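You operate a simulated robot arm through the tools that you are given. There is no shell and no other tool. Be economical: measure what you need, move in short steps, check, and stop when the job is done.

You run a simulated robot arm. Do the job below in one go: nothing can be reset, and whatever is moved stays where it is left.

## Task
Put the grey rag on the top of the display table away on the top of the workbench. Fetch the green rag and set it in the grey box. Stack the carton marked "Cups" from the top of the service stand on top of the carton labelled "Tips". Close the left drawer of the parts bench. Shut the right gate. Pull the left gate open. The order is free.

Only the result counts: the job must be done as asked and must still hold three seconds after the hand-in. Knocking over, shifting, dropping, spilling or breaking anything else fails it.

## Robot
A 6-joint arm with a two-finger gripper on a trunk, on a base that drives. Base frame: it is fixed to the floor where the robot stands at the start and does not move with it; the origin is under the middle of the robot, x ahead of it, y to its left, z up. Readings come in mm, degrees, newtons and seconds.
With the tool pointing down near the work surface it reaches from about 120 to 720 mm from the robot's upright axis, wherever it stands. Its first joint turns from -166.0 to 166.0 degrees. Places, roughly: green rag (7x10x3 cm) [500, 2600, 400]; grey box (22x20x9 cm) [800, 800, 800]; grey rag (7x10x3 cm) [700, -100, 700]; left drawer of the parts bench [-9400, -5200, 800]; left gate [-8700, 900, 900]; pink carton, red carton, small carton, yellow cart [-1500, 2750, 750]; right gate [-8700, 600, 900]; top of the workbench [-9700, -1200, 900]. Payload 2.45 kg.
The TCP is the grasp point between the finger pads, 20 mm short of the fingertips. In the tool frame z runs along the fingers and y along their closing line. The gripper opens to 140 mm. The gripper's body begins 168 mm behind the TCP.
Orientation is told as [roll, pitch, yaw] about the base's x, y, z axes, in that order, counted from this pose: with the fingers straight down and closing along the base's y, the tool's x points along the base's -x, its y along +y and its z along -z.

## Interface
- The arm moves only by the tool jog_arm. Its argument "increments" is a list of rows, each a list of 7 numbers: the gripper command, from -1 (shut) to 1 (fully open), values between in proportion, then the shift along the base's x, y, z in units of 400 mm (1.0 is 400 mm), then the turn, a rotation vector about the base's x, y, z in units of 180 degrees (1.0 is 180 degrees). In form: [[claw, x, y, z, ax, ay, az], ...]. A call has 1 to 8 rows; each row is the pose to reach, as a shift and turn from the pose commanded when the call began. A call with a number of a shift or a turn outside -1 to 1 is refused whole. Rows are played at 5 a second. More than 50 mm and 8.6 degrees between two rows, or a gripper value outside its range, and nothing of the call is played. A pose out of reach is approached as far as the arm can. The call stops where the force on the tool passes 40 N (or 10 N more than at its start, if that is more) or the arm is blocked; 0.2 s more then pass. The fingers move at their own pace (about 45 mm/s each) and stop on an object; they squeeze with about 22 N. The grip force told is the motor's: it shows also when the fingers shut on nothing. Time passes only in rows, and 0.2 s behind the last, so rows that repeat a pose let the fingers close. It gives the time, the measured TCP pose, the force on the tool (base axes), the opening and the grip force at its end, in the units of the frame above (readings bear some noise), with the torque about the TCP (base axes, N m) and any sound that the robot's microphone picked up.
- Cameras (640 x 400 px; columns grow to the right, rows downward): "scene" is now at [75.1, 142.4, 1833.6]; the picture's right is [0.05, -1.00, 0.00], its down [-0.87, -0.05, -0.49] and it looks along [0.49, 0.03, -0.87] (base axes); focal length 273 px, centre (320, 200). "wrist" rides on the gripper at [78, 11, -209] in the tool frame; the picture's right is [-0.14, 0.99, 0.00], its down [-0.92, -0.13, -0.37] and it looks along [-0.37, -0.05, 0.93] (tool axes); focal length 280 px, centre (320, 200). There is no depth. A picture from a camera that has moved, and an enlarged one, comes with that camera's place and axes in the base frame and with its lens.
- get_image(camera): a new picture of that camera. It takes no simulated time.
- slide_trunk(by): slides the trunk up (or, below 0, down) by that many mm; the arm and the scene camera ride with it, the base frame stays. It gives what a move gives, with no picture.
- drive_base(legs): drives the robot by 1 to 6 legs, each [ahead, left, turn to the left] in mm, mm and degrees, along the robot's own axes; the way and the turn of a leg run together, so that a leg with both is an arc; at most 1500 mm and 180 degrees a leg. The arm and the cameras ride along, it lands a little off, and it stops where it bumps. It gives what a move gives.
- turn_head(pan, tilt): turns the head with the scene camera to pan (to the left, within 143 degrees either way) and tilt (down, from -29 to 69), counted from straight ahead of the robot. It gives what a move gives.
- enlarge(camera, box): a new picture of the part [left, top, right, bottom] of that camera's present view, enlarged. It takes no simulated time.
- hand_in(): hands the job in; it is judged then, once.

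Go step by step. Nothing tells you exact positions but the pictures and the camera data: compare them with the known pose of the tool, close in by small moves and look again before you grip or let go. The budget is 165 turns and 120 pictures, counting those below and the enlarged ones. Unless the task says otherwise, let go and move clear before handing in.

The tools are called after ">>>" by a JSON object that holds its "fn" and its "kwargs". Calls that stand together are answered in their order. jog_arm: Moves the arm, as the interface text tells. Its arguments: {"type":"object","properties":{"increments":{"type":"array","items":{"type":"array","items":{"type":"number"}}}},"required":["increments"]} The other tools are called the same way: slide_trunk (by) slides the trunk up or down; drive_base (legs) drives the base; turn_head (pan, tilt) turns the head that bears the scene camera; get_image (camera) takes a picture; enlarge (camera, box) takes an enlarged picture of a part of a camera's view; hand_in () hands the job in.

At the start:

```text
clock: 0.0
position: [471.8, 214.8, 1001.8]
orientation: [0.0, 0.0, -0.1]
force: [-0.5, 0.6, 0.5]
torque: [0.02, 0.02, 0.01]
opening: 140.0
grip_force: 0.1
trunk travel left (down, up): [-100.0, 130.0]
robot x, y, heading: [2.0, 0.9, -0.3]
head pan, tilt: [3.0, 60.7]
```

scene: 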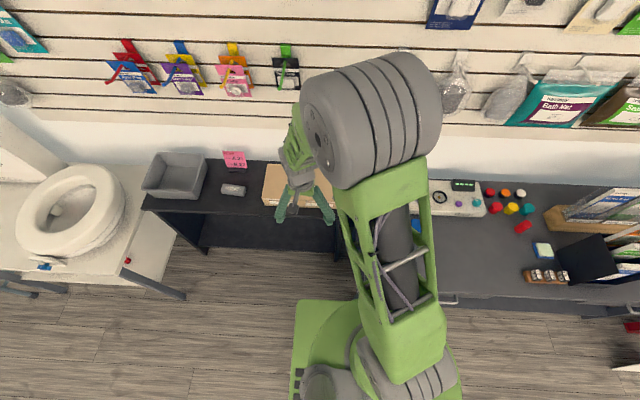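
wrist: 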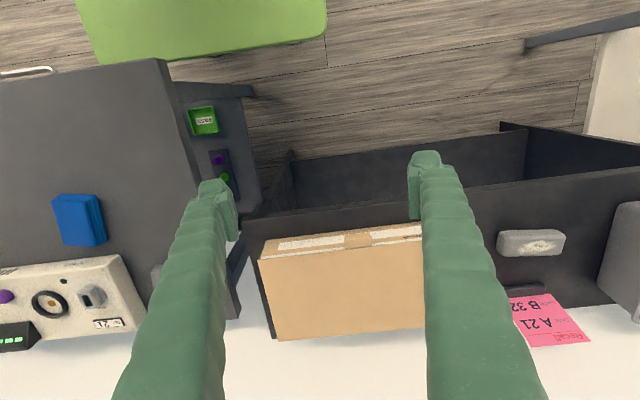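

I see a bench ahead with the grey box on the left and the arm in front of the view. I'll look around before moving.

>>> {"fn": "enlarge", "kwargs": {"camera": "scene", "box": [120, 120, 360, 270]}}

>>> {"fn": "enlarge", "kwargs": {"camera": "scene", "box": [400, 150, 640, 300]}}

>>> {"fn": "enlarge", "kwargs": {"camera": "wrist", "box": [0, 80, 320, 280]}}

```text
2.67 times, centred on (240, 195) of scene
camera zoom: at [75.1, 142.4, 1833.6], right [0.05, -1.0, 0.0], down [-0.87, -0.05, -0.49], along [0.49, 0.03, -0.87], focal length 728 px, centre (533, 213)
```

zoom: 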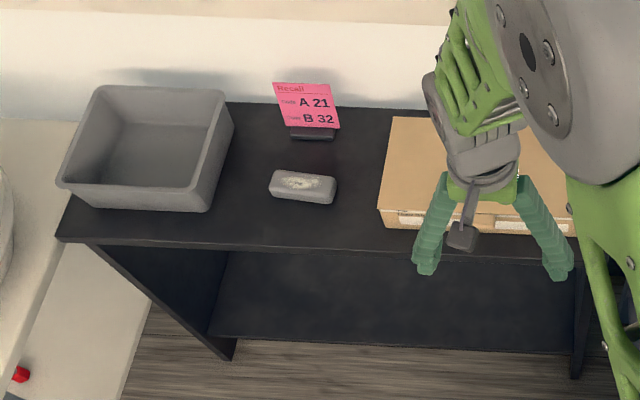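

```text
2.67 times, centred on (520, 225) of scene
camera zoom: at [75.1, 142.4, 1833.6], right [0.05, -1.0, 0.0], down [-0.87, -0.05, -0.49], along [0.49, 0.03, -0.87], focal length 728 px, centre (-213, 133)
```

zoom: 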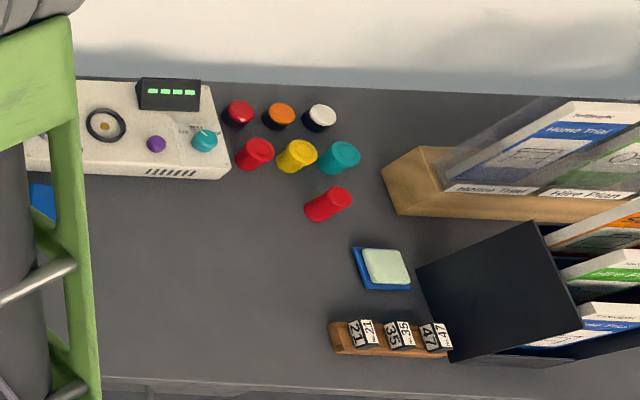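

```text
2.00 times, centred on (160, 180) of wrist
camera zoom: at [392.9, 224.3, 1211.7], right [0.14, 0.99, 0.0], down [0.92, -0.13, 0.37], along [0.37, -0.05, -0.93], focal length 561 px, centre (640, 240)
```

zoom: 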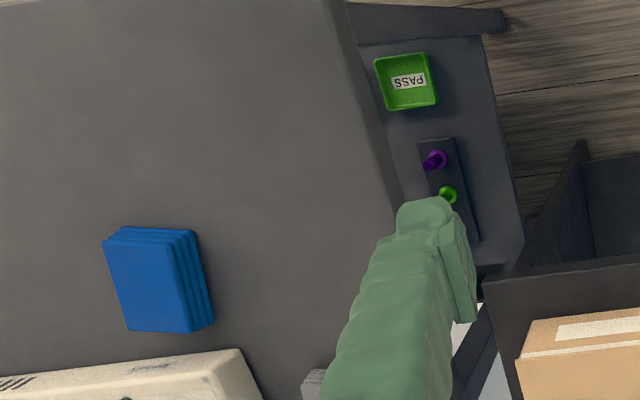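

The grey rag seems hidden behind the wrist camera's left finger, near (700,-130). I'll pan the head to survey the room.

>>> {"fn": "turn_head", "kwargs": {"pan": 75, "tilt": 25}}

>>> {"fn": "get_image", "kwargs": {"camera": "scene"}}

>>> {"fn": "turn_head", "kwargs": {"pan": 140, "tilt": 15}}

>>> {"fn": "get_image", "kwargs": {"camera": "scene"}}

>>> {"fn": "turn_head", "kwargs": {"pan": -140, "tilt": 15}}

>>> {"fn": "get_image", "kwargs": {"camera": "scene"}}

>>> {"fn": "turn_head", "kwargs": {"pan": -60, "tilt": 30}}

>>> {"fn": "get_image", "kwargs": {"camera": "scene"}}

```text
clock: 1.4
position: [472.2, 215.0, 1001.6]
orientation: [0.0, 0.0, 0.1]
force: [-1.3, -0.4, -0.2]
torque: [-0.05, -0.01, -0.01]
opening: 140.1
grip_force: 0.1
trunk travel left (down, up): [-100.0, 130.0]
robot x, y, heading: [1.2, -0.9, -0.0]
head pan, tilt: [75.0, 25.0]
```

```text
114 pictures are left
camera scene: at [33.3, 228.0, 1884.5], right [0.97, -0.26, 0.0], down [-0.11, -0.41, -0.91], along [0.24, 0.88, -0.42], focal length 273 px, centre (320, 200)
```

scene: 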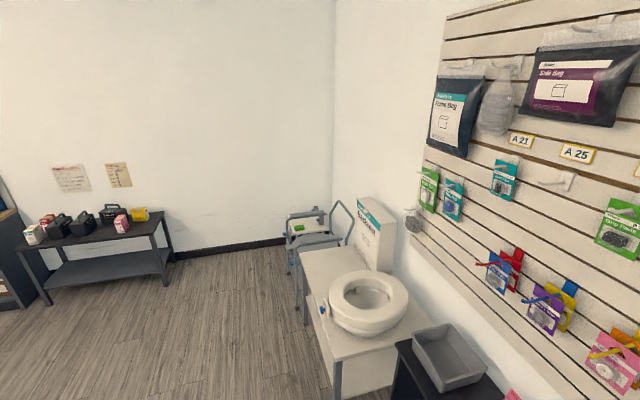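

```text
clock: 2.8
position: [470.7, 215.6, 1002.2]
orientation: [0.0, 0.0, 0.0]
force: [-0.7, -0.5, 0.2]
torque: [0.03, 0.01, -0.01]
opening: 140.0
grip_force: 0.1
trunk travel left (down, up): [-100.0, 130.0]
robot x, y, heading: [2.1, -0.5, 0.0]
head pan, tilt: [140.0, 15.0]
```

```text
113 pictures are left
camera scene: at [-62.1, 199.1, 1900.7], right [0.64, 0.77, 0.0], down [0.2, -0.17, -0.97], along [-0.74, 0.62, -0.26], focal length 273 px, centre (320, 200)
```

scene: 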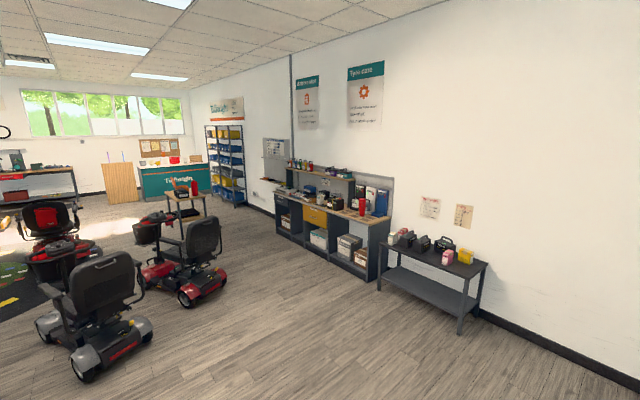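

```text
clock: 6.7
position: [470.3, 215.5, 1002.1]
orientation: [0.0, -0.1, 0.0]
force: [0.1, -0.8, -0.3]
torque: [0.0, 0.02, -0.02]
opening: 139.9
grip_force: 0.1
trunk travel left (down, up): [-100.0, 130.0]
robot x, y, heading: [-1.5, 1.0, -0.1]
head pan, tilt: [-140.0, 15.0]
```

```text
112 pictures are left
camera scene: at [-62.1, 78.9, 1900.8], right [-0.64, 0.77, 0.0], down [0.2, 0.17, -0.97], along [-0.74, -0.62, -0.26], focal length 273 px, centre (320, 200)
```

scene: 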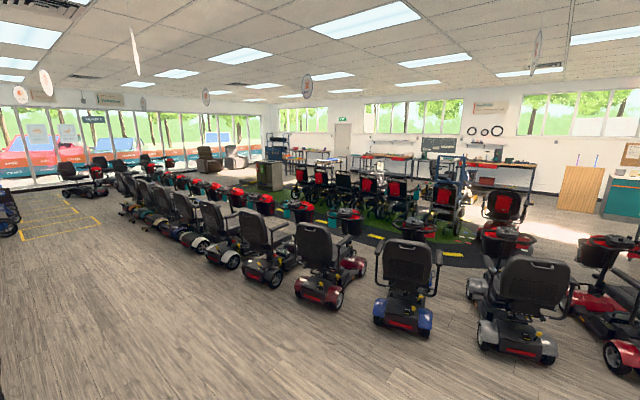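

```text
clock: 8.2
position: [471.8, 213.7, 1002.3]
orientation: [0.0, 0.0, 0.0]
force: [0.4, -0.9, 0.4]
torque: [-0.01, -0.01, 0.0]
opening: 139.8
grip_force: 0.0
trunk travel left (down, up): [-100.0, 130.0]
robot x, y, heading: [3.3, 0.4, 0.1]
head pan, tilt: [-60.0, 30.0]
```

```text
111 pictures are left
camera scene: at [54.6, 60.6, 1876.6], right [-0.87, -0.5, 0.0], down [-0.25, 0.43, -0.87], along [0.43, -0.75, -0.5], focal length 273 px, centre (320, 200)
```

scene: 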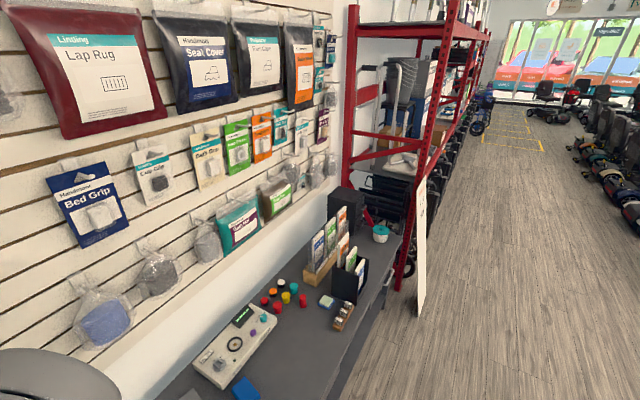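

The survey shows the cart with cartons to the left, the toilet stand, and a gate area far off near x=-8700. I'll look closer at the green rag's area and the cart.

>>> {"fn": "turn_head", "kwargs": {"pan": 80, "tilt": 25}}

>>> {"fn": "enlarge", "kwargs": {"camera": "scene", "box": [240, 170, 480, 320]}}

>>> {"fn": "enlarge", "kwargs": {"camera": "scene", "box": [0, 150, 240, 300]}}

```text
clock: 10.4
position: [470.0, 215.0, 1002.0]
orientation: [0.1, 0.1, -0.1]
force: [0.2, 0.0, 0.2]
torque: [0.01, -0.04, 0.01]
opening: 140.0
grip_force: 0.1
trunk travel left (down, up): [-100.0, 130.0]
robot x, y, heading: [-1.8, -0.2, 0.0]
head pan, tilt: [80.0, 25.0]
```

```text
2.67 times, centred on (360, 245) of scene
camera zoom: at [25.4, 229.7, 1884.5], right [0.98, -0.17, 0.0], down [-0.07, -0.42, -0.91], along [0.16, 0.89, -0.42], focal length 728 px, centre (213, 80)
```

zoom: 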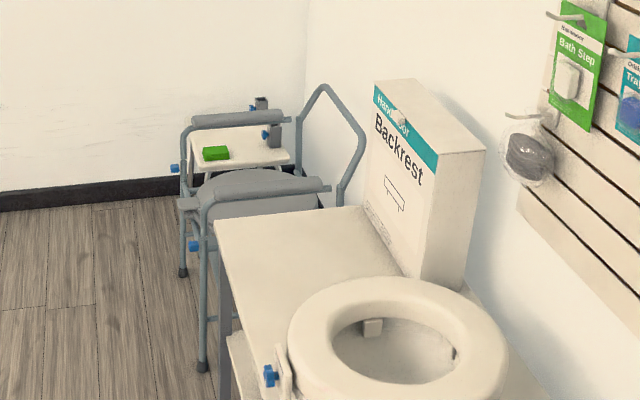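

```text
2.67 times, centred on (120, 225) of scene
camera zoom: at [25.4, 229.7, 1884.5], right [0.98, -0.17, 0.0], down [-0.07, -0.42, -0.91], along [0.16, 0.89, -0.42], focal length 728 px, centre (853, 133)
```

zoom: 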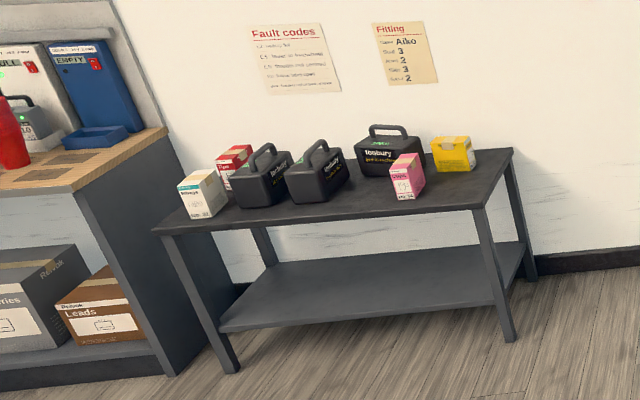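

The green rag lies on a low shelf at about (480,2690,400) behind the chair. I'll back off a little and drive left alongside it.

>>> {"fn": "drive_base", "kwargs": {"legs": [[-150, 0, 0], [0, 1350, 0], [0, 1300, 0]]}}

>>> {"fn": "turn_head", "kwargs": {"pan": -3, "tilt": 50}}

>>> {"fn": "get_image", "kwargs": {"camera": "scene"}}

>>> {"fn": "get_image", "kwargs": {"camera": "wrist"}}

```text
clock: 34.7
position: [340.6, 2869.0, 1003.0]
orientation: [0.0, 0.0, -0.4]
force: [0.5, 0.0, -0.9]
torque: [-0.01, 0.03, 0.0]
opening: 140.3
grip_force: 0.0
trunk travel left (down, up): [-100.0, 130.0]
robot x, y, heading: [-132.1, 2656.1, -0.6]
head pan, tilt: [80.0, 25.0]
```

```text
clock: 36.3
position: [340.7, 2869.1, 1002.5]
orientation: [-0.1, -0.1, -0.5]
force: [0.3, 0.4, -0.1]
torque: [-0.02, 0.0, -0.02]
opening: 139.9
grip_force: 0.0
trunk travel left (down, up): [-100.0, 130.0]
robot x, y, heading: [-135.1, 2658.4, -0.4]
head pan, tilt: [-3.0, 50.0]
```

```text
108 pictures are left
camera scene: at [-45.3, 2792.7, 1847.0], right [-0.06, -1.0, 0.0], down [-0.76, 0.05, -0.64], along [0.64, -0.04, -0.77], focal length 273 px, centre (320, 200)
```

scene: 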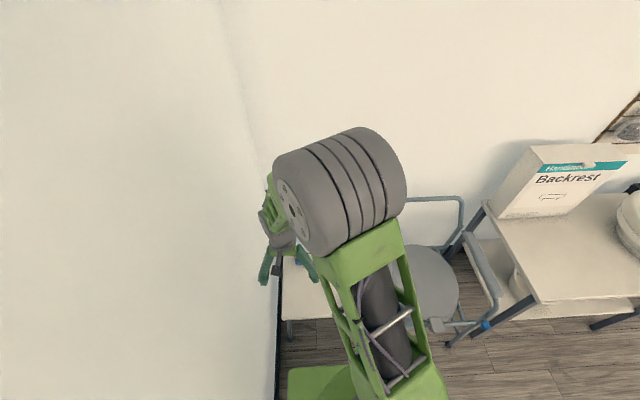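

```text
107 pictures are left
camera wrist: at [262.1, 2879.3, 1211.8], right [0.15, 0.99, 0.0], down [0.92, -0.14, 0.37], along [0.36, -0.05, -0.93], focal length 280 px, centre (320, 200)
```

wrist: 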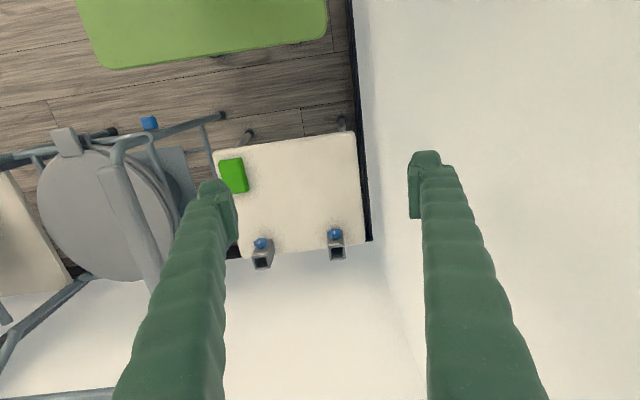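

The wrist view shows the rag on the shelf at about (455,2605,440), with the chair armrest at y≈2450. I'll move the open gripper above it.

>>> {"fn": "jog_arm", "kwargs": {"increments": [[0.57, 0.035, -0.0825, -0.075, 0, 0, 0], [0.57, 0.07, -0.165, -0.15, 0, 0, 0], [0.57, 0.105, -0.2475, -0.225, 0, 0, 0], [0.57, 0.14, -0.33, -0.3, 0, 0, 0], [0.57, 0.175, -0.4125, -0.375, 0, 0, 0], [0.57, 0.21, -0.495, -0.45, 0, 0, 0], [0.57, 0.245, -0.5775, -0.525, 0, 0, 0], [0.57, 0.28, -0.66, -0.6, 0, 0, 0]]}}

>>> {"fn": "get_image", "kwargs": {"camera": "wrist"}}

```text
clock: 38.1
position: [452.9, 2603.2, 762.0]
orientation: [0.1, 0.0, -0.5]
force: [0.5, 0.1, 0.0]
torque: [0.01, -0.04, 0.03]
opening: 110.0
grip_force: 0.1
trunk travel left (down, up): [-100.0, 130.0]
robot x, y, heading: [-132.4, 2660.8, -0.3]
head pan, tilt: [-3.0, 50.0]
```

```text
106 pictures are left
camera wrist: at [375.0, 2613.4, 970.8], right [0.15, 0.99, 0.0], down [0.92, -0.14, 0.37], along [0.36, -0.05, -0.93], focal length 280 px, centre (320, 200)
```

wrist: 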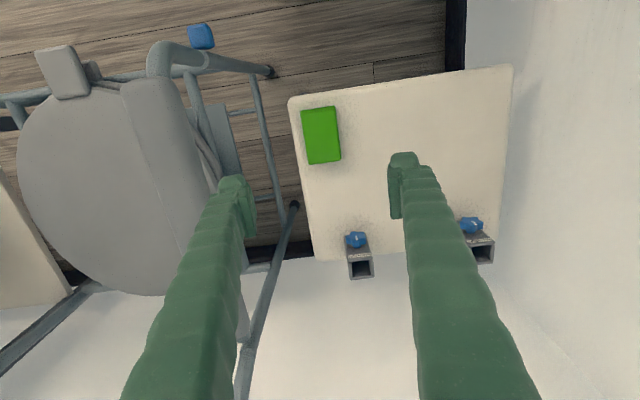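

Two views put the rag at about (449,2606,445), aligned with x. I'll go down to just above it and check clearance to the armrest.

>>> {"fn": "jog_arm", "kwargs": {"increments": [[0.5, -0.01, 0.01, -0.12, 0, 0, 0], [0.5, -0.01, 0.01, -0.24, 0, 0, 0], [0.5, -0.01, 0.01, -0.36, 0, 0, 0], [0.5, -0.01, 0.01, -0.48, 0, 0, 0], [0.5, -0.01, 0.01, -0.6, 0, 0, 0]]}}

>>> {"fn": "get_image", "kwargs": {"camera": "wrist"}}

```text
clock: 39.3
position: [448.3, 2607.9, 523.0]
orientation: [0.0, -0.1, -0.5]
force: [-0.6, 0.5, 0.0]
torque: [0.0, -0.01, 0.02]
opening: 104.6
grip_force: 0.0
trunk travel left (down, up): [-100.0, 130.0]
robot x, y, heading: [-131.6, 2654.0, -0.4]
head pan, tilt: [-3.0, 50.0]
```

```text
105 pictures are left
camera wrist: at [370.6, 2618.5, 732.5], right [0.15, 0.99, 0.0], down [0.92, -0.14, 0.37], along [0.37, -0.05, -0.93], focal length 280 px, centre (320, 200)
```

wrist: 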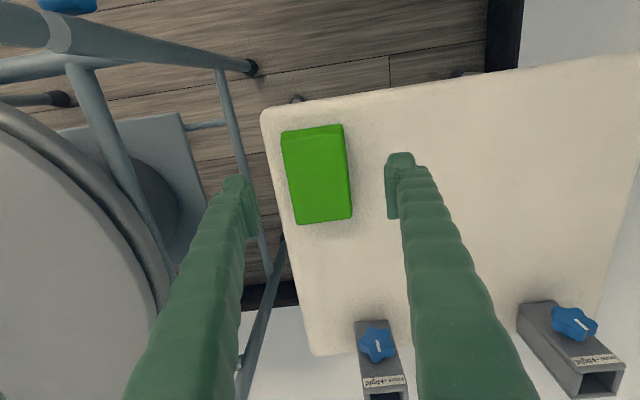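

Centred over the rag. Now down until the tips near the shelf, then grip.

>>> {"fn": "jog_arm", "kwargs": {"increments": [[0.45, 0.01, -0.005, -0.1, 0, 0, 0], [0.45, 0.02, -0.008, -0.17, 0, 0, 0], [0.45, 0.02, -0.008, -0.2, 0, 0, 0]]}}

>>> {"fn": "get_image", "kwargs": {"camera": "wrist"}}

```text
clock: 40.0
position: [454.8, 2603.5, 450.9]
orientation: [0.0, 0.4, -0.3]
force: [-7.7, -1.4, 24.1]
torque: [1.47, 0.13, 0.43]
opening: 103.5
grip_force: 1.4
trunk travel left (down, up): [-100.0, 130.0]
robot x, y, heading: [-134.9, 2655.6, -0.6]
head pan, tilt: [-3.0, 50.0]
stopped in row 3: the force on the tool passed its limit at 58 N (the readings are from after the stop); the commanded pose is now the measured one
```

```text
104 pictures are left
camera wrist: at [378.3, 2614.8, 660.2], right [0.14, 0.99, 0.0], down [0.92, -0.13, 0.36], along [0.36, -0.05, -0.93], focal length 280 px, centre (320, 200)
```

wrist: 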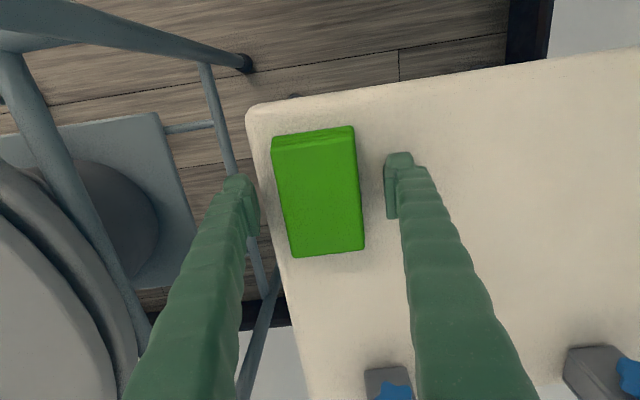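

The fingertips touched the shelf (z≈431). I'll lift a few mm and close on the rag.

>>> {"fn": "jog_arm", "kwargs": {"increments": [[0.4, 0.008, 0, 0.012, 0, 0, 0], [0, 0.01, 0, 0.012, 0, 0, 0], [-0.5, 0.01, 0, 0.012, 0, 0, 0], [-1, 0.01, 0, 0.012, 0, 0, 0], [-1, 0.01, 0, 0.012, 0, 0, 0], [-1, 0.01, 0, 0.012, 0, 0, 0]]}}

>>> {"fn": "jog_arm", "kwargs": {"increments": [[-1, 0, 0, 0.1, 0, 0, 0], [-1, 0, 0, 0.2, 0, 0, 0], [-1, 0, 0, 0.3, 0, 0, 0], [-1, 0, 0, 0.42, 0, 0, 0]]}}

>>> {"fn": "get_image", "kwargs": {"camera": "wrist"}}

```text
clock: 41.5
position: [460.8, 2604.9, 453.9]
orientation: [0.1, 0.2, -0.5]
force: [1.3, -1.0, 2.9]
torque: [-0.09, -0.04, -0.03]
opening: 64.5
grip_force: 21.8
trunk travel left (down, up): [-100.0, 130.0]
robot x, y, heading: [-132.8, 2657.1, -0.2]
head pan, tilt: [-3.0, 50.0]
```

```text
clock: 42.5
position: [458.5, 2606.7, 622.4]
orientation: [0.1, 0.3, -0.4]
force: [-0.9, -0.2, -0.9]
torque: [-0.02, -0.03, 0.03]
opening: 64.3
grip_force: 22.1
trunk travel left (down, up): [-100.0, 130.0]
robot x, y, heading: [-132.0, 2658.2, -0.6]
head pan, tilt: [-3.0, 50.0]
```

```text
103 pictures are left
camera wrist: at [381.3, 2615.9, 831.7], right [0.15, 0.99, 0.0], down [0.92, -0.14, 0.36], along [0.36, -0.05, -0.93], focal length 280 px, centre (320, 200)
```

wrist: 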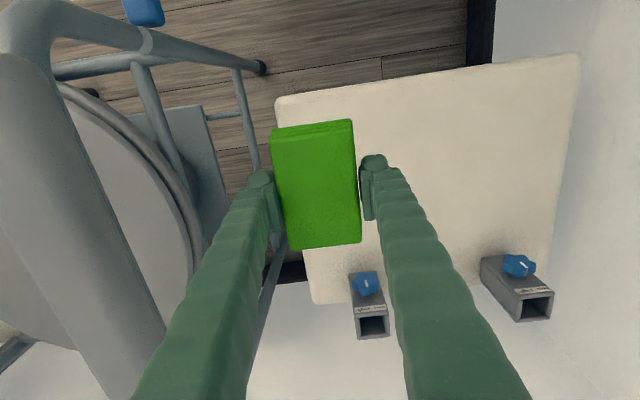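

The green rag is held. I'll raise it and drive to the grey box.

>>> {"fn": "jog_arm", "kwargs": {"increments": [[-1, -0.02, 0, 0.12, 0, 0, 0], [-1, -0.04, 0, 0.24, 0, 0, 0], [-1, -0.06, 0, 0.36, 0, 0, 0], [-1, -0.08, 0, 0.48, 0, 0, 0], [-1, -0.1, 0, 0.6, 0, 0, 0], [-1, -0.12, 0, 0.72, 0, 0, 0], [-1, -0.14, 0, 0.84, 0, 0, 0], [-1, -0.16, 0, 0.96, 0, 0, 0]]}}

>>> {"fn": "drive_base", "kwargs": {"legs": [[0, -1400, 0], [0, -650, 0], [290, 0, 0]]}}

>>> {"fn": "turn_head", "kwargs": {"pan": 10, "tilt": 60}}

>>> {"fn": "get_image", "kwargs": {"camera": "scene"}}

>>> {"fn": "get_image", "kwargs": {"camera": "wrist"}}

```text
clock: 44.2
position: [394.7, 2606.3, 1008.0]
orientation: [0.0, 0.3, -0.4]
force: [-0.1, -0.3, -0.4]
torque: [-0.01, -0.05, -0.01]
opening: 64.6
grip_force: 22.1
trunk travel left (down, up): [-100.0, 130.0]
robot x, y, heading: [-132.7, 2660.3, -0.5]
head pan, tilt: [-3.0, 50.0]
```

```text
clock: 64.1
position: [673.6, 556.6, 1006.3]
orientation: [0.1, 0.3, -0.1]
force: [0.4, -0.5, 0.2]
torque: [0.01, 0.04, -0.02]
opening: 64.2
grip_force: 22.1
trunk travel left (down, up): [-100.0, 130.0]
robot x, y, heading: [144.5, 604.1, -0.0]
head pan, tilt: [-3.0, 50.0]
```

```text
clock: 64.8
position: [671.9, 556.9, 1007.0]
orientation: [0.1, 0.3, -0.1]
force: [0.1, 0.0, -0.5]
torque: [0.0, 0.03, 0.02]
opening: 64.4
grip_force: 22.4
trunk travel left (down, up): [-100.0, 130.0]
robot x, y, heading: [146.2, 605.4, 0.0]
head pan, tilt: [10.0, 60.0]
```

```text
102 pictures are left
camera scene: at [219.2, 756.5, 1834.5], right [0.17, -0.99, 0.0], down [-0.85, -0.15, -0.5], along [0.49, 0.09, -0.87], focal length 273 px, centre (320, 200)
```

scene: 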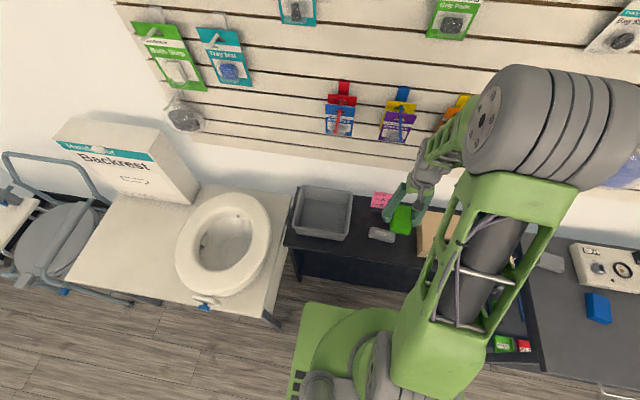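

```text
101 pictures are left
camera wrist: at [595.3, 566.9, 1216.2], right [0.14, 0.99, 0.0], down [0.92, -0.13, 0.36], along [0.36, -0.05, -0.93], focal length 280 px, centre (320, 200)
```

wrist: 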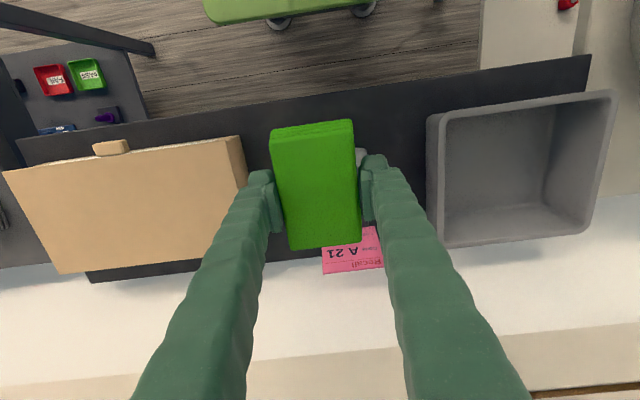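

The box is at about (750,852), rim z≈800. I'll carry the rag over it.

>>> {"fn": "jog_arm", "kwargs": {"increments": [[-1, 0.025, 0.105, 0, 0, 0, 0], [-1, 0.05, 0.21, 0, 0, 0, 0], [-1, 0.075, 0.315, 0, 0, 0, 0], [-1, 0.1, 0.42, 0, 0, 0, 0], [-1, 0.125, 0.525, 0, 0, 0, 0], [-1, 0.15, 0.63, 0, 0, 0, 0], [-1, 0.19, 0.73, 0, 0, 0, 0], [-1, 0.19, 0.73, -0.12, 0, 0, 0]]}}

>>> {"fn": "get_image", "kwargs": {"camera": "wrist"}}

>>> {"fn": "enlarge", "kwargs": {"camera": "scene", "box": [240, 140, 480, 290]}}

```text
clock: 66.8
position: [770.1, 768.4, 962.4]
orientation: [0.8, 0.0, -7.0]
force: [0.9, 0.3, 0.0]
torque: [-0.02, 0.01, -0.02]
opening: 64.3
grip_force: 22.3
trunk travel left (down, up): [-100.0, 130.0]
robot x, y, heading: [142.0, 601.2, -5.0]
head pan, tilt: [10.0, 60.0]
stopped in row 8: the arm was blocked; the commanded pose is now the measured one
```

```text
100 pictures are left
camera wrist: at [692.8, 783.7, 1171.3], right [0.26, 0.97, 0.01], down [0.9, -0.24, 0.37], along [0.36, -0.08, -0.93], focal length 280 px, centre (320, 200)
```

wrist: 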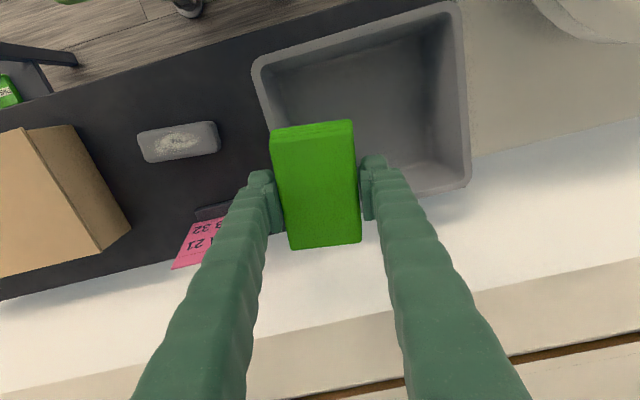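

```text
2.67 times, centred on (360, 215) of scene
camera zoom: at [226.4, 728.3, 1835.5], right [0.09, -1.0, -0.01], down [-0.86, -0.07, -0.5], along [0.5, 0.05, -0.86], focal length 728 px, centre (213, 160)
```

zoom: 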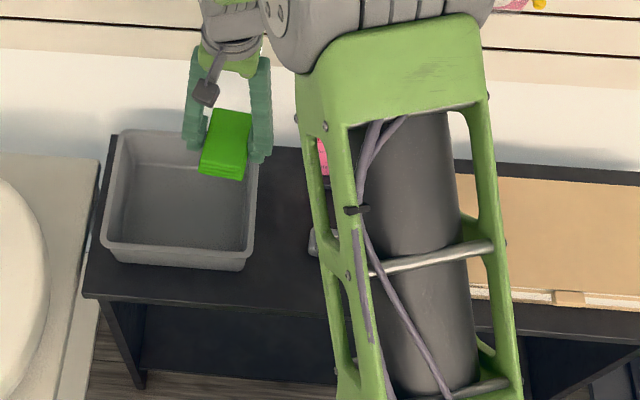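

The arm was blocked and the base yawed 5°. I need to see what it touches, likely the wall hooks.

>>> {"fn": "turn_head", "kwargs": {"pan": 0, "tilt": 35}}

>>> {"fn": "get_image", "kwargs": {"camera": "scene"}}

```text
clock: 67.7
position: [768.9, 768.3, 961.9]
orientation: [0.8, 0.2, -7.0]
force: [-0.2, 0.2, -0.1]
torque: [-0.01, 0.02, -0.03]
opening: 64.5
grip_force: 22.3
trunk travel left (down, up): [-100.0, 130.0]
robot x, y, heading: [144.5, 606.7, -4.8]
head pan, tilt: [0.0, 35.0]
```

```text
98 pictures are left
camera scene: at [246.5, 715.3, 1870.4], right [-0.08, -1.0, -0.01], down [-0.57, 0.06, -0.82], along [0.82, -0.06, -0.57], focal length 273 px, centre (320, 200)
```

scene: 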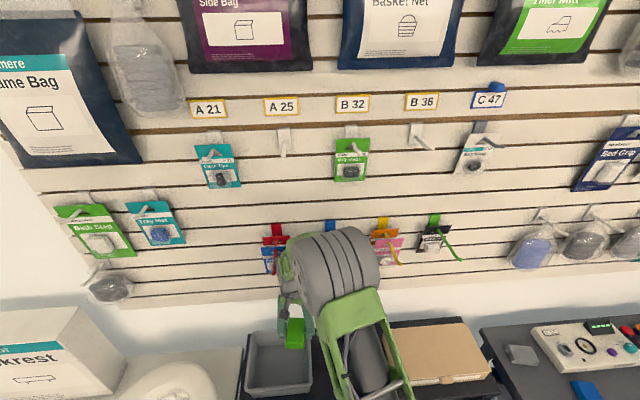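

The wrist/elbow likely bumped a hanging product near (900,814,1270). I'll back off, straighten, and plan to tilt the gripper so the wrist stays away from the wall.

>>> {"fn": "drive_base", "kwargs": {"legs": [[-100, 0, 0], [0, 0, 4.8]]}}

>>> {"fn": "jog_arm", "kwargs": {"increments": [[-1, 0, 0, 0.03, 0, -0.035, 0], [-1, 0, 0, 0.06, 0, -0.075, 0], [-1, 0, 0, 0.06, 0, -0.115, 0], [-1, 0, 0, 0.06, 0, -0.155, 0], [-1, 0, 0, 0.06, 0, -0.195, 0]]}}

>>> {"fn": "get_image", "kwargs": {"camera": "scene"}}

>>> {"fn": "get_image", "kwargs": {"camera": "wrist"}}

```text
clock: 69.3
position: [651.2, 848.1, 957.9]
orientation: [0.1, 0.0, -1.2]
force: [1.1, 1.0, -0.9]
torque: [-0.06, -0.04, -0.01]
opening: 64.4
grip_force: 22.3
trunk travel left (down, up): [-100.0, 130.0]
robot x, y, heading: [46.7, 615.7, 0.6]
head pan, tilt: [0.0, 35.0]
```

```text
clock: 70.5
position: [650.4, 838.5, 980.3]
orientation: [-0.5, -32.0, -2.4]
force: [1.6, 1.9, 0.2]
torque: [-0.2, 0.16, -0.12]
opening: 64.2
grip_force: 22.0
out of reach, approached as far as the arm can: row 4, 5
trunk travel left (down, up): [-100.0, 130.0]
robot x, y, heading: [45.7, 612.8, 0.3]
head pan, tilt: [0.0, 35.0]
```

```text
97 pictures are left
camera scene: at [140.9, 753.1, 1868.7], right [0.01, -1.0, 0.0], down [-0.57, 0.0, -0.82], along [0.82, 0.01, -0.57], focal length 273 px, centre (320, 200)
```

scene: 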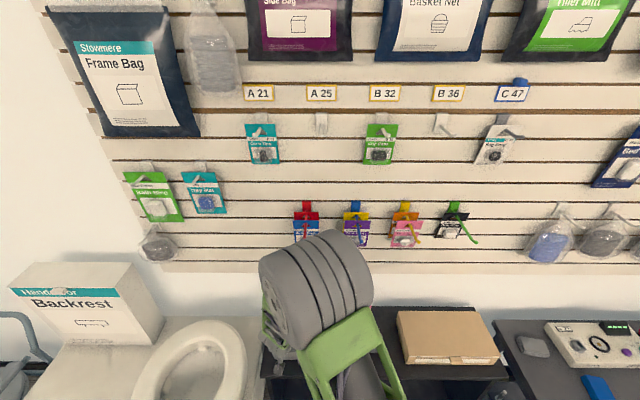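

```text
96 pictures are left
camera wrist: at [474.3, 857.0, 1116.3], right [0.16, 0.98, 0.07], down [0.58, -0.15, 0.8], along [0.8, -0.09, -0.59], focal length 280 px, centre (320, 200)
```

wrist: 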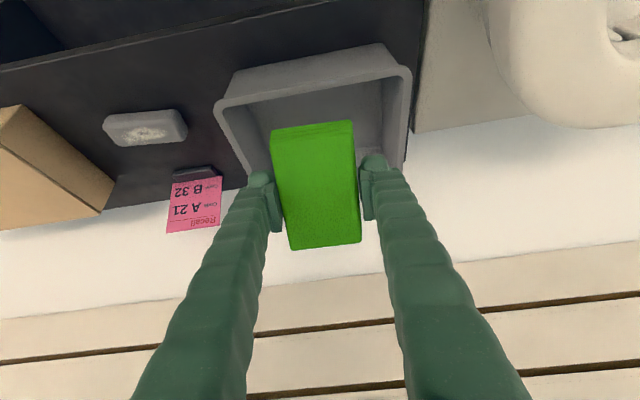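

Products on the wall look undisturbed. With the gripper tilted ~32° I'll reach forward and down into the box in steps.

>>> {"fn": "jog_arm", "kwargs": {"increments": [[-1, 0.06, 0.01, -0.06, 0, 0, 0], [-1, 0.12, 0.01, -0.12, 0, 0, 0], [-1, 0.18, 0.01, -0.18, 0, 0, 0], [-1, 0.24, 0.01, -0.24, 0, 0, 0]]}}

>>> {"fn": "get_image", "kwargs": {"camera": "wrist"}}

>>> {"fn": "get_image", "kwargs": {"camera": "scene"}}

```text
clock: 71.5
position: [748.9, 844.6, 884.4]
orientation: [-0.6, -32.2, -1.3]
force: [0.4, 0.0, -0.3]
torque: [-0.01, 0.05, 0.01]
opening: 64.3
grip_force: 22.1
trunk travel left (down, up): [-100.0, 130.0]
robot x, y, heading: [46.4, 613.5, 0.4]
head pan, tilt: [0.0, 35.0]
```

```text
95 pictures are left
camera wrist: at [572.4, 860.3, 1019.8], right [0.14, 0.99, 0.06], down [0.58, -0.14, 0.8], along [0.8, -0.08, -0.59], focal length 280 px, centre (320, 200)
```

wrist: 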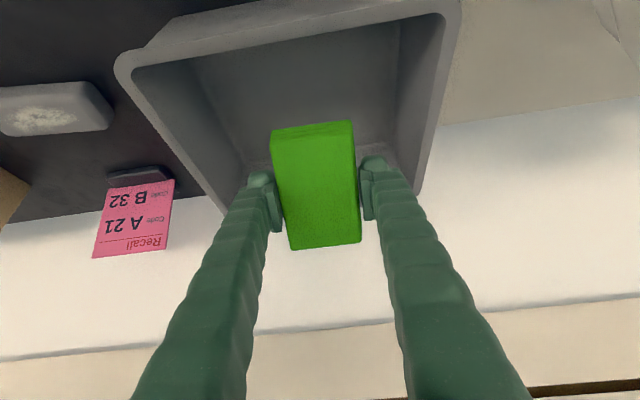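

```text
94 pictures are left
camera scene: at [142.0, 752.6, 1868.6], right [0.01, -1.0, 0.0], down [-0.57, 0.0, -0.82], along [0.82, 0.01, -0.57], focal length 273 px, centre (320, 200)
```

scene: 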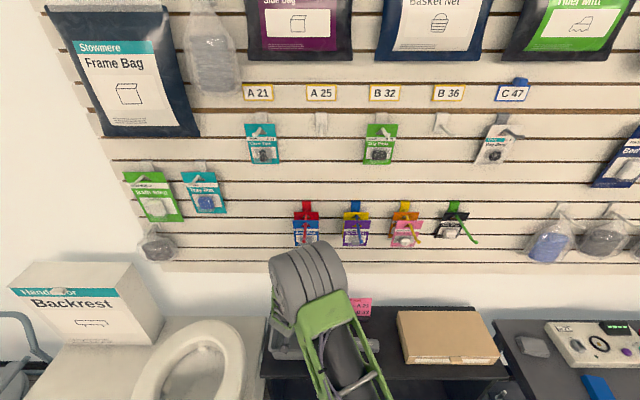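

The box spans about x 665–866, y 709–957. I'll descend to just above its floor.

>>> {"fn": "jog_arm", "kwargs": {"increments": [[-1, 0.02, -0.02, -0.1, 0, 0, 0], [-1, 0.03, -0.02, -0.2, 0, 0, 0], [-1, 0.03, -0.02, -0.26, 0, 0, 0]]}}

>>> {"fn": "get_image", "kwargs": {"camera": "wrist"}}

```text
clock: 72.3
position: [763.5, 836.8, 786.5]
orientation: [-0.4, -32.9, -1.4]
force: [3.4, -3.8, 28.2]
torque: [-0.08, 0.95, 0.16]
opening: 64.5
grip_force: 22.2
trunk travel left (down, up): [-100.0, 130.0]
robot x, y, heading: [42.8, 613.4, 0.4]
head pan, tilt: [0.0, 35.0]
```

```text
93 pictures are left
camera wrist: at [584.6, 852.7, 920.2], right [0.14, 0.99, 0.07], down [0.57, -0.14, 0.81], along [0.81, -0.08, -0.58], focal length 280 px, centre (320, 200)
```

wrist: 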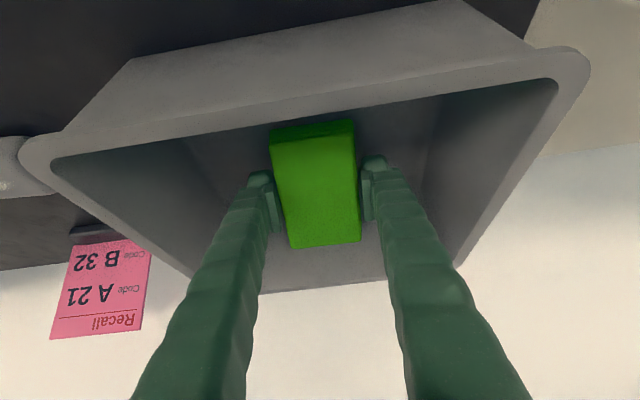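

The rag has touched the box floor. I'll raise a touch, open, and retreat upward and back.

>>> {"fn": "jog_arm", "kwargs": {"increments": [[-1, 0, 0, 0.012, 0, 0, 0], [-0.5, 0, 0, 0.012, 0, 0, 0], [0, 0, 0, 0.012, 0, 0, 0], [0.5, 0, 0, 0.012, 0, 0, 0], [0.5, 0, 0, 0.012, 0, 0, 0], [0.5, -0.01, 0, 0.08, 0, 0, 0], [0.5, -0.04, 0, 0.19, 0, 0, 0], [0.5, -0.08, 0, 0.3, 0, 0, 0]]}}

>>> {"fn": "get_image", "kwargs": {"camera": "wrist"}}

```text
clock: 74.1
position: [726.7, 837.4, 901.6]
orientation: [-0.6, -32.4, -1.3]
force: [-0.6, 0.3, 0.4]
torque: [0.0, 0.01, -0.01]
opening: 104.9
grip_force: 0.1
trunk travel left (down, up): [-100.0, 130.0]
robot x, y, heading: [40.8, 608.3, 0.3]
head pan, tilt: [0.0, 35.0]
```

```text
92 pictures are left
camera wrist: at [550.0, 852.3, 1036.9], right [0.14, 0.99, 0.06], down [0.58, -0.14, 0.8], along [0.8, -0.08, -0.59], focal length 280 px, centre (320, 200)
```

wrist: 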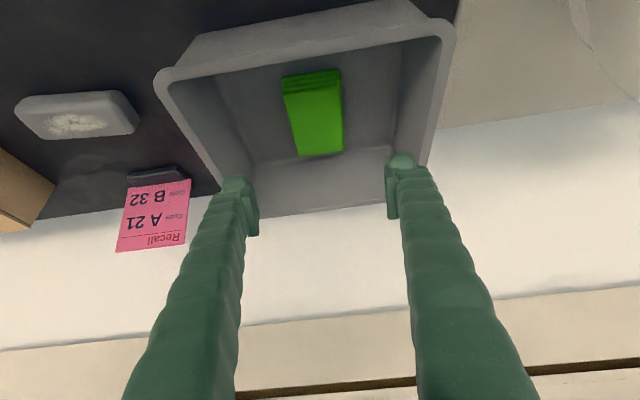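

The green rag is in the box. I'll restore the gripper to vertical, tuck it in, and drive over to the carton table.

>>> {"fn": "jog_arm", "kwargs": {"increments": [[0.5, -0.05, 0, 0.1, 0, 0, 0], [0.5, -0.14, -0.04, 0.16, 0, 0.02, 0], [0.5, -0.23, -0.1, 0.2, 0, 0.05, 0], [0.5, -0.32, -0.17, 0.22, 0, 0.08, 0], [0.5, -0.4, -0.25, 0.24, 0, 0.11, 0], [0.5, -0.46, -0.33, 0.24, 0, 0.14, 0], [0.5, -0.5, -0.42, 0.24, 0, 0.165, 0], [0.5, -0.52, -0.5, 0.24, 0, 0.18, 0]]}}

>>> {"fn": "drive_base", "kwargs": {"legs": [[-350, 0, 0], [0, 0, 90], [1250, 0, 0], [0, 1050, 0]]}}

>>> {"fn": "turn_head", "kwargs": {"pan": 0, "tilt": 40}}

>>> {"fn": "get_image", "kwargs": {"camera": "scene"}}

>>> {"fn": "get_image", "kwargs": {"camera": "wrist"}}

```text
clock: 75.9
position: [521.1, 637.0, 997.1]
orientation: [-1.1, 0.2, -1.0]
force: [0.1, 0.0, -1.1]
torque: [-0.01, 0.01, 0.01]
opening: 105.1
grip_force: 0.1
trunk travel left (down, up): [-100.0, 130.0]
robot x, y, heading: [44.9, 612.7, 0.4]
head pan, tilt: [0.0, 35.0]
```

```text
clock: 97.0
position: [-1398.2, 2309.1, 997.0]
orientation: [-1.2, 0.2, 89.7]
force: [-0.5, 0.1, 0.1]
torque: [-0.02, -0.05, 0.0]
opening: 105.4
grip_force: 0.1
trunk travel left (down, up): [-100.0, 130.0]
robot x, y, heading: [-1369.1, 1834.9, 91.3]
head pan, tilt: [0.0, 35.0]
```

```text
clock: 97.7
position: [-1398.7, 2308.9, 996.8]
orientation: [-1.3, 0.1, 89.7]
force: [-0.2, 0.8, 0.9]
torque: [0.0, 0.0, 0.0]
opening: 105.1
grip_force: 0.1
trunk travel left (down, up): [-100.0, 130.0]
robot x, y, heading: [-1366.5, 1832.5, 91.3]
head pan, tilt: [0.0, 40.0]
```

```text
91 pictures are left
camera scene: at [-1509.2, 1924.8, 1861.2], right [1.0, 0.02, 0.0], down [0.01, -0.64, -0.77], along [-0.02, 0.77, -0.64], focal length 273 px, centre (320, 200)
```

scene: 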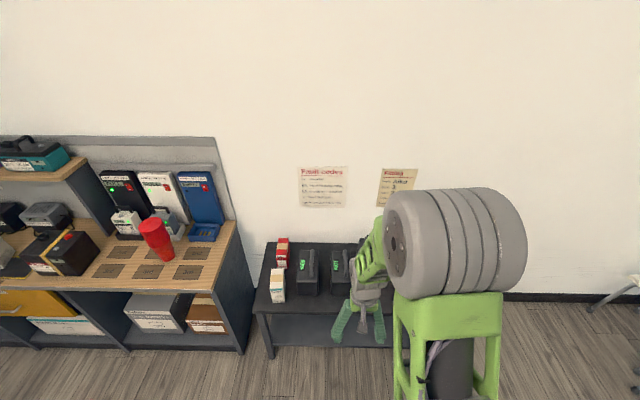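

```text
90 pictures are left
camera wrist: at [-1413.4, 2229.8, 1206.4], right [-0.99, 0.14, -0.02], down [0.12, 0.92, 0.37], along [0.07, 0.36, -0.93], focal length 280 px, centre (320, 200)
```

wrist: 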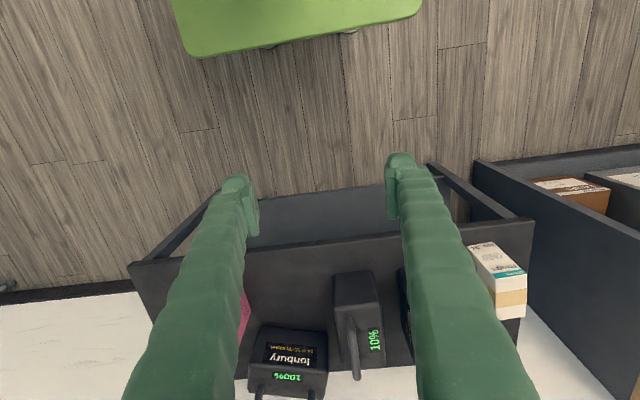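

I see the white carton and the red one at the left of the table; the arm hides the rest. I'll zoom there, then shift right to see the pink and yellow ones.

>>> {"fn": "enlarge", "kwargs": {"camera": "scene", "box": [240, 220, 368, 300]}}

>>> {"fn": "drive_base", "kwargs": {"legs": [[0, -550, 0]]}}

>>> {"fn": "turn_head", "kwargs": {"pan": 20, "tilt": 40}}

>>> {"fn": "get_image", "kwargs": {"camera": "scene"}}

```text
5.00 times, centred on (304, 260) of scene
camera zoom: at [-1509.2, 1924.8, 1861.2], right [1.0, 0.02, 0.0], down [0.01, -0.64, -0.77], along [-0.02, 0.77, -0.64], focal length 1365 px, centre (400, -100)
```

zoom: 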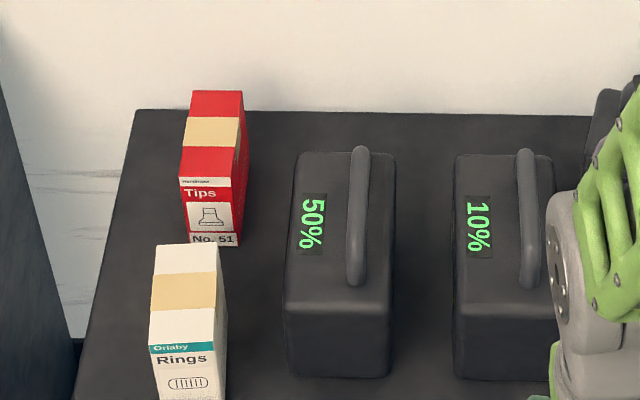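

```text
clock: 103.0
position: [-838.5, 2319.5, 998.6]
orientation: [-1.3, 0.1, 89.5]
force: [0.2, 0.5, -0.2]
torque: [0.03, -0.01, 0.02]
opening: 105.1
grip_force: 0.0
trunk travel left (down, up): [-100.0, 130.0]
robot x, y, heading: [-808.1, 1845.2, 90.9]
head pan, tilt: [0.0, 40.0]
```

```text
clock: 103.9
position: [-838.8, 2320.0, 997.8]
orientation: [-1.4, 0.0, 89.6]
force: [-0.5, -0.2, -0.4]
torque: [-0.02, -0.04, -0.02]
opening: 104.8
grip_force: 0.1
trunk travel left (down, up): [-100.0, 130.0]
robot x, y, heading: [-810.9, 1844.0, 91.4]
head pan, tilt: [20.0, 40.0]
```

```text
88 pictures are left
camera scene: at [-979.5, 1930.3, 1861.2], right [0.93, 0.36, 0.0], down [0.23, -0.6, -0.77], along [-0.27, 0.72, -0.64], focal length 273 px, centre (320, 200)
```

scene: 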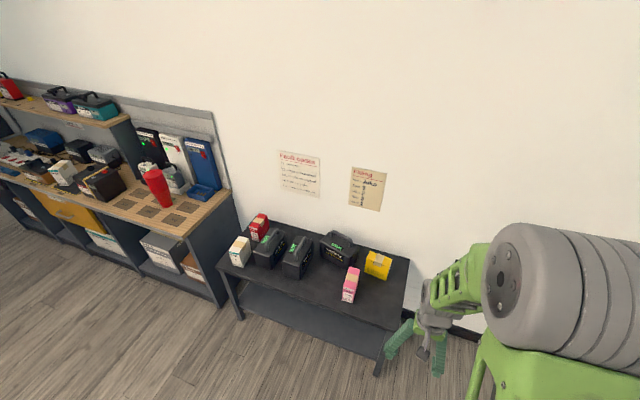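

>>> {"fn": "enlarge", "kwargs": {"camera": "scene", "box": [215, 205, 407, 325]}}

>>> {"fn": "enlarge", "kwargs": {"camera": "scene", "box": [320, 240, 416, 300]}}

```text
3.33 times, centred on (311, 265) of scene
camera zoom: at [-979.5, 1930.3, 1861.2], right [0.93, 0.36, 0.0], down [0.23, -0.6, -0.77], along [-0.27, 0.72, -0.64], focal length 910 px, centre (350, -17)
```

zoom: 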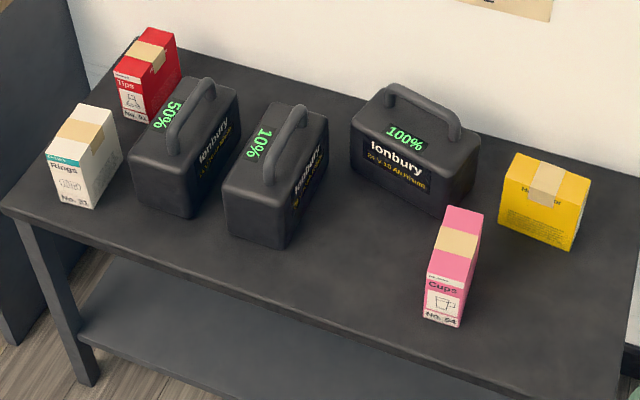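

```text
6.67 times, centred on (368, 270) of scene
camera zoom: at [-979.5, 1930.3, 1861.2], right [0.93, 0.36, 0.0], down [0.23, -0.6, -0.77], along [-0.27, 0.72, -0.64], focal length 1820 px, centre (0, -267)
```

zoom: 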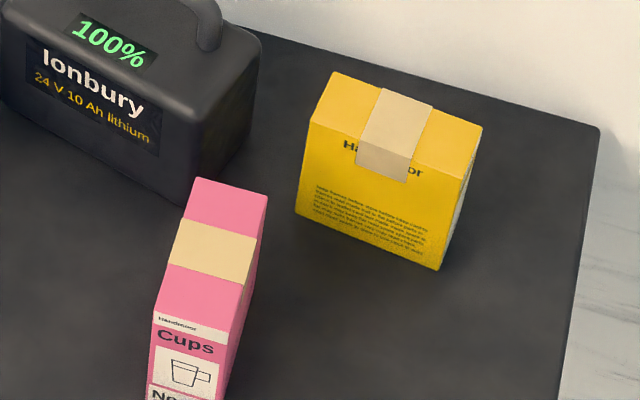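

Pink is "Cups" (front right of the table) and red is "Tips" (back left). I'll raise the hand and drive to stand between them.

>>> {"fn": "jog_arm", "kwargs": {"increments": [[0.3, 0, -0.06, 0.1, 0, 0, 0], [0.3, 0, -0.12, 0.2, 0, 0, 0]]}}

>>> {"fn": "drive_base", "kwargs": {"legs": [[0, 590, -1.3], [370, 0, 0]]}}

>>> {"fn": "get_image", "kwargs": {"camera": "wrist"}}

>>> {"fn": "get_image", "kwargs": {"camera": "scene"}}

```text
clock: 104.5
position: [-837.5, 2271.6, 1078.8]
orientation: [-1.2, 0.1, 89.6]
force: [-0.1, -0.4, 0.0]
torque: [0.1, 0.0, 0.0]
opening: 90.8
grip_force: 0.1
trunk travel left (down, up): [-100.0, 130.0]
robot x, y, heading: [-808.1, 1848.2, 91.3]
head pan, tilt: [20.0, 40.0]
```

```text
clock: 112.1
position: [-1426.4, 2636.5, 1078.0]
orientation: [-1.2, 0.2, 88.6]
force: [-0.4, 0.1, -0.2]
torque: [-0.02, 0.01, 0.02]
opening: 91.0
grip_force: 0.1
trunk travel left (down, up): [-100.0, 130.0]
robot x, y, heading: [-1404.9, 2210.7, 89.6]
head pan, tilt: [20.0, 40.0]
```

```text
85 pictures are left
camera wrist: at [-1443.3, 2558.9, 1286.5], right [-0.99, 0.16, -0.02], down [0.14, 0.92, 0.37], along [0.08, 0.36, -0.93], focal length 280 px, centre (320, 200)
```

wrist: 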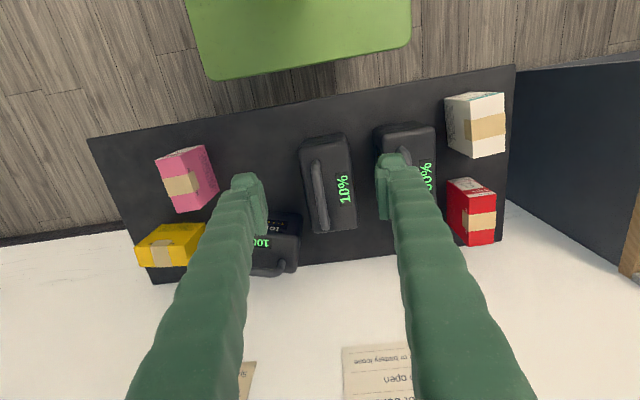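

```text
84 pictures are left
camera scene: at [-1573.6, 2299.2, 1861.1], right [0.94, 0.34, 0.0], down [0.22, -0.6, -0.77], along [-0.26, 0.72, -0.64], focal length 273 px, centre (320, 200)
```

scene: 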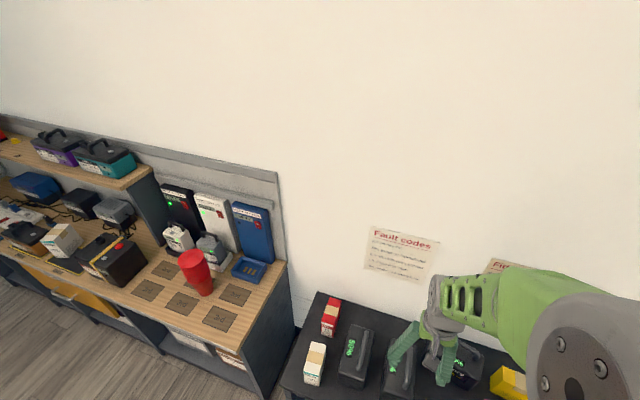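

Good overhead view of the table. I'll zoom on the pink and red cartons for exact placement.

>>> {"fn": "enlarge", "kwargs": {"camera": "wrist", "box": [120, 120, 280, 220]}}

>>> {"fn": "enlarge", "kwargs": {"camera": "wrist", "box": [380, 90, 556, 200]}}

>>> {"fn": "enlarge", "kwargs": {"camera": "wrist", "box": [400, 150, 544, 240]}}

```text
4.00 times, centred on (200, 170) of wrist
camera zoom: at [-1443.3, 2558.9, 1286.5], right [-0.99, 0.16, -0.02], down [0.14, 0.92, 0.37], along [0.08, 0.36, -0.93], focal length 1122 px, centre (800, 320)
```

zoom: 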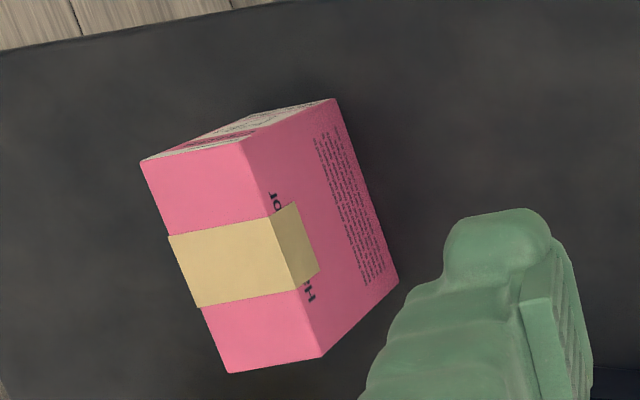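

```text
3.64 times, centred on (468, 145) of wrist
camera zoom: at [-1443.3, 2558.9, 1286.5], right [-0.99, 0.16, -0.02], down [0.14, 0.92, 0.37], along [0.08, 0.36, -0.93], focal length 1020 px, centre (-218, 400)
```

zoom: 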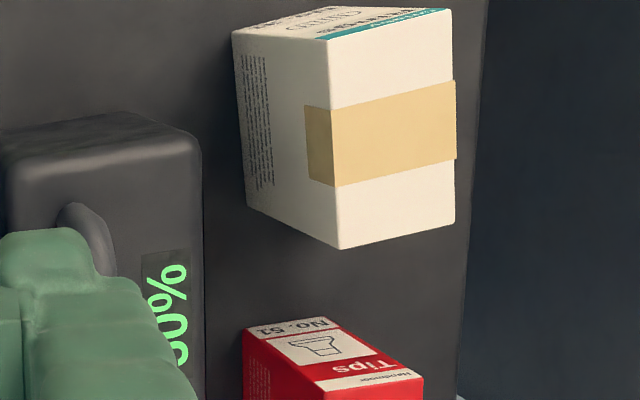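

```text
4.44 times, centred on (472, 195) of wrist
camera zoom: at [-1443.3, 2558.9, 1286.5], right [-0.99, 0.16, -0.02], down [0.14, 0.92, 0.37], along [0.08, 0.36, -0.93], focal length 1246 px, centre (-356, 222)
```

zoom: 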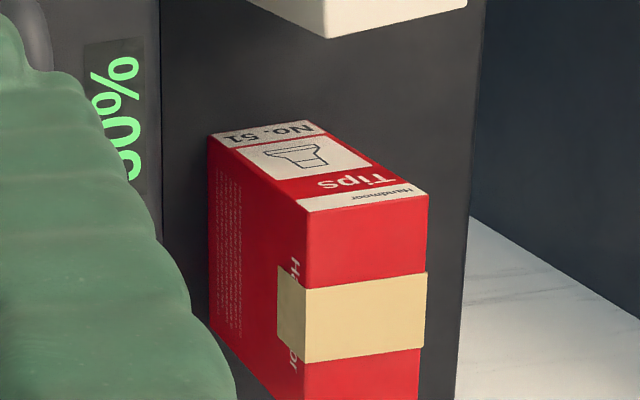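

Cups is aligned with y at about (-1106,2694), top z≈740; Tips at (-1731,2872), same height, table ≈622. I'll move above Cups.

>>> {"fn": "jog_arm", "kwargs": {"increments": [[0.3, 0.1, 0.018, -0.0625, 0, 0.001, 0.001], [0.3, 0.2, 0.036, -0.125, 0, 0.002, 0.002], [0.3, 0.3, 0.054, -0.1875, 0, 0.003, 0.003], [0.3, 0.4, 0.072, -0.25, 0, 0.004, 0.004], [0.3, 0.5, 0.09, -0.3125, 0, 0.005, 0.005], [0.3, 0.6, 0.108, -0.375, 0, 0.006, 0.006], [0.3, 0.7, 0.126, -0.4375, 0, 0.0067, 0.007], [0.3, 0.8, 0.144, -0.5, 0, 0.0067, 0.008]]}}

>>> {"fn": "get_image", "kwargs": {"camera": "wrist"}}

```text
clock: 113.9
position: [-1104.0, 2695.3, 876.5]
orientation: [-0.1, 0.0, 89.9]
force: [0.5, -0.3, -0.6]
torque: [-0.01, 0.05, 0.02]
opening: 91.0
grip_force: 0.0
trunk travel left (down, up): [-100.0, 130.0]
robot x, y, heading: [-1402.2, 2208.7, 89.8]
head pan, tilt: [20.0, 40.0]
```

```text
80 pictures are left
camera wrist: at [-1115.8, 2615.7, 1086.5], right [-0.99, 0.14, 0.0], down [0.13, 0.92, 0.37], along [0.05, 0.36, -0.93], focal length 280 px, centre (320, 200)
```

wrist: 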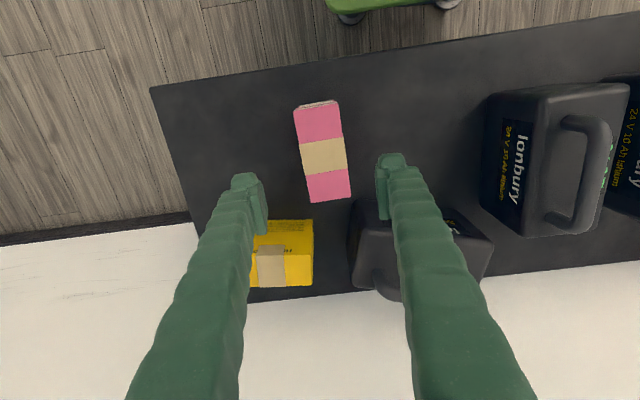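

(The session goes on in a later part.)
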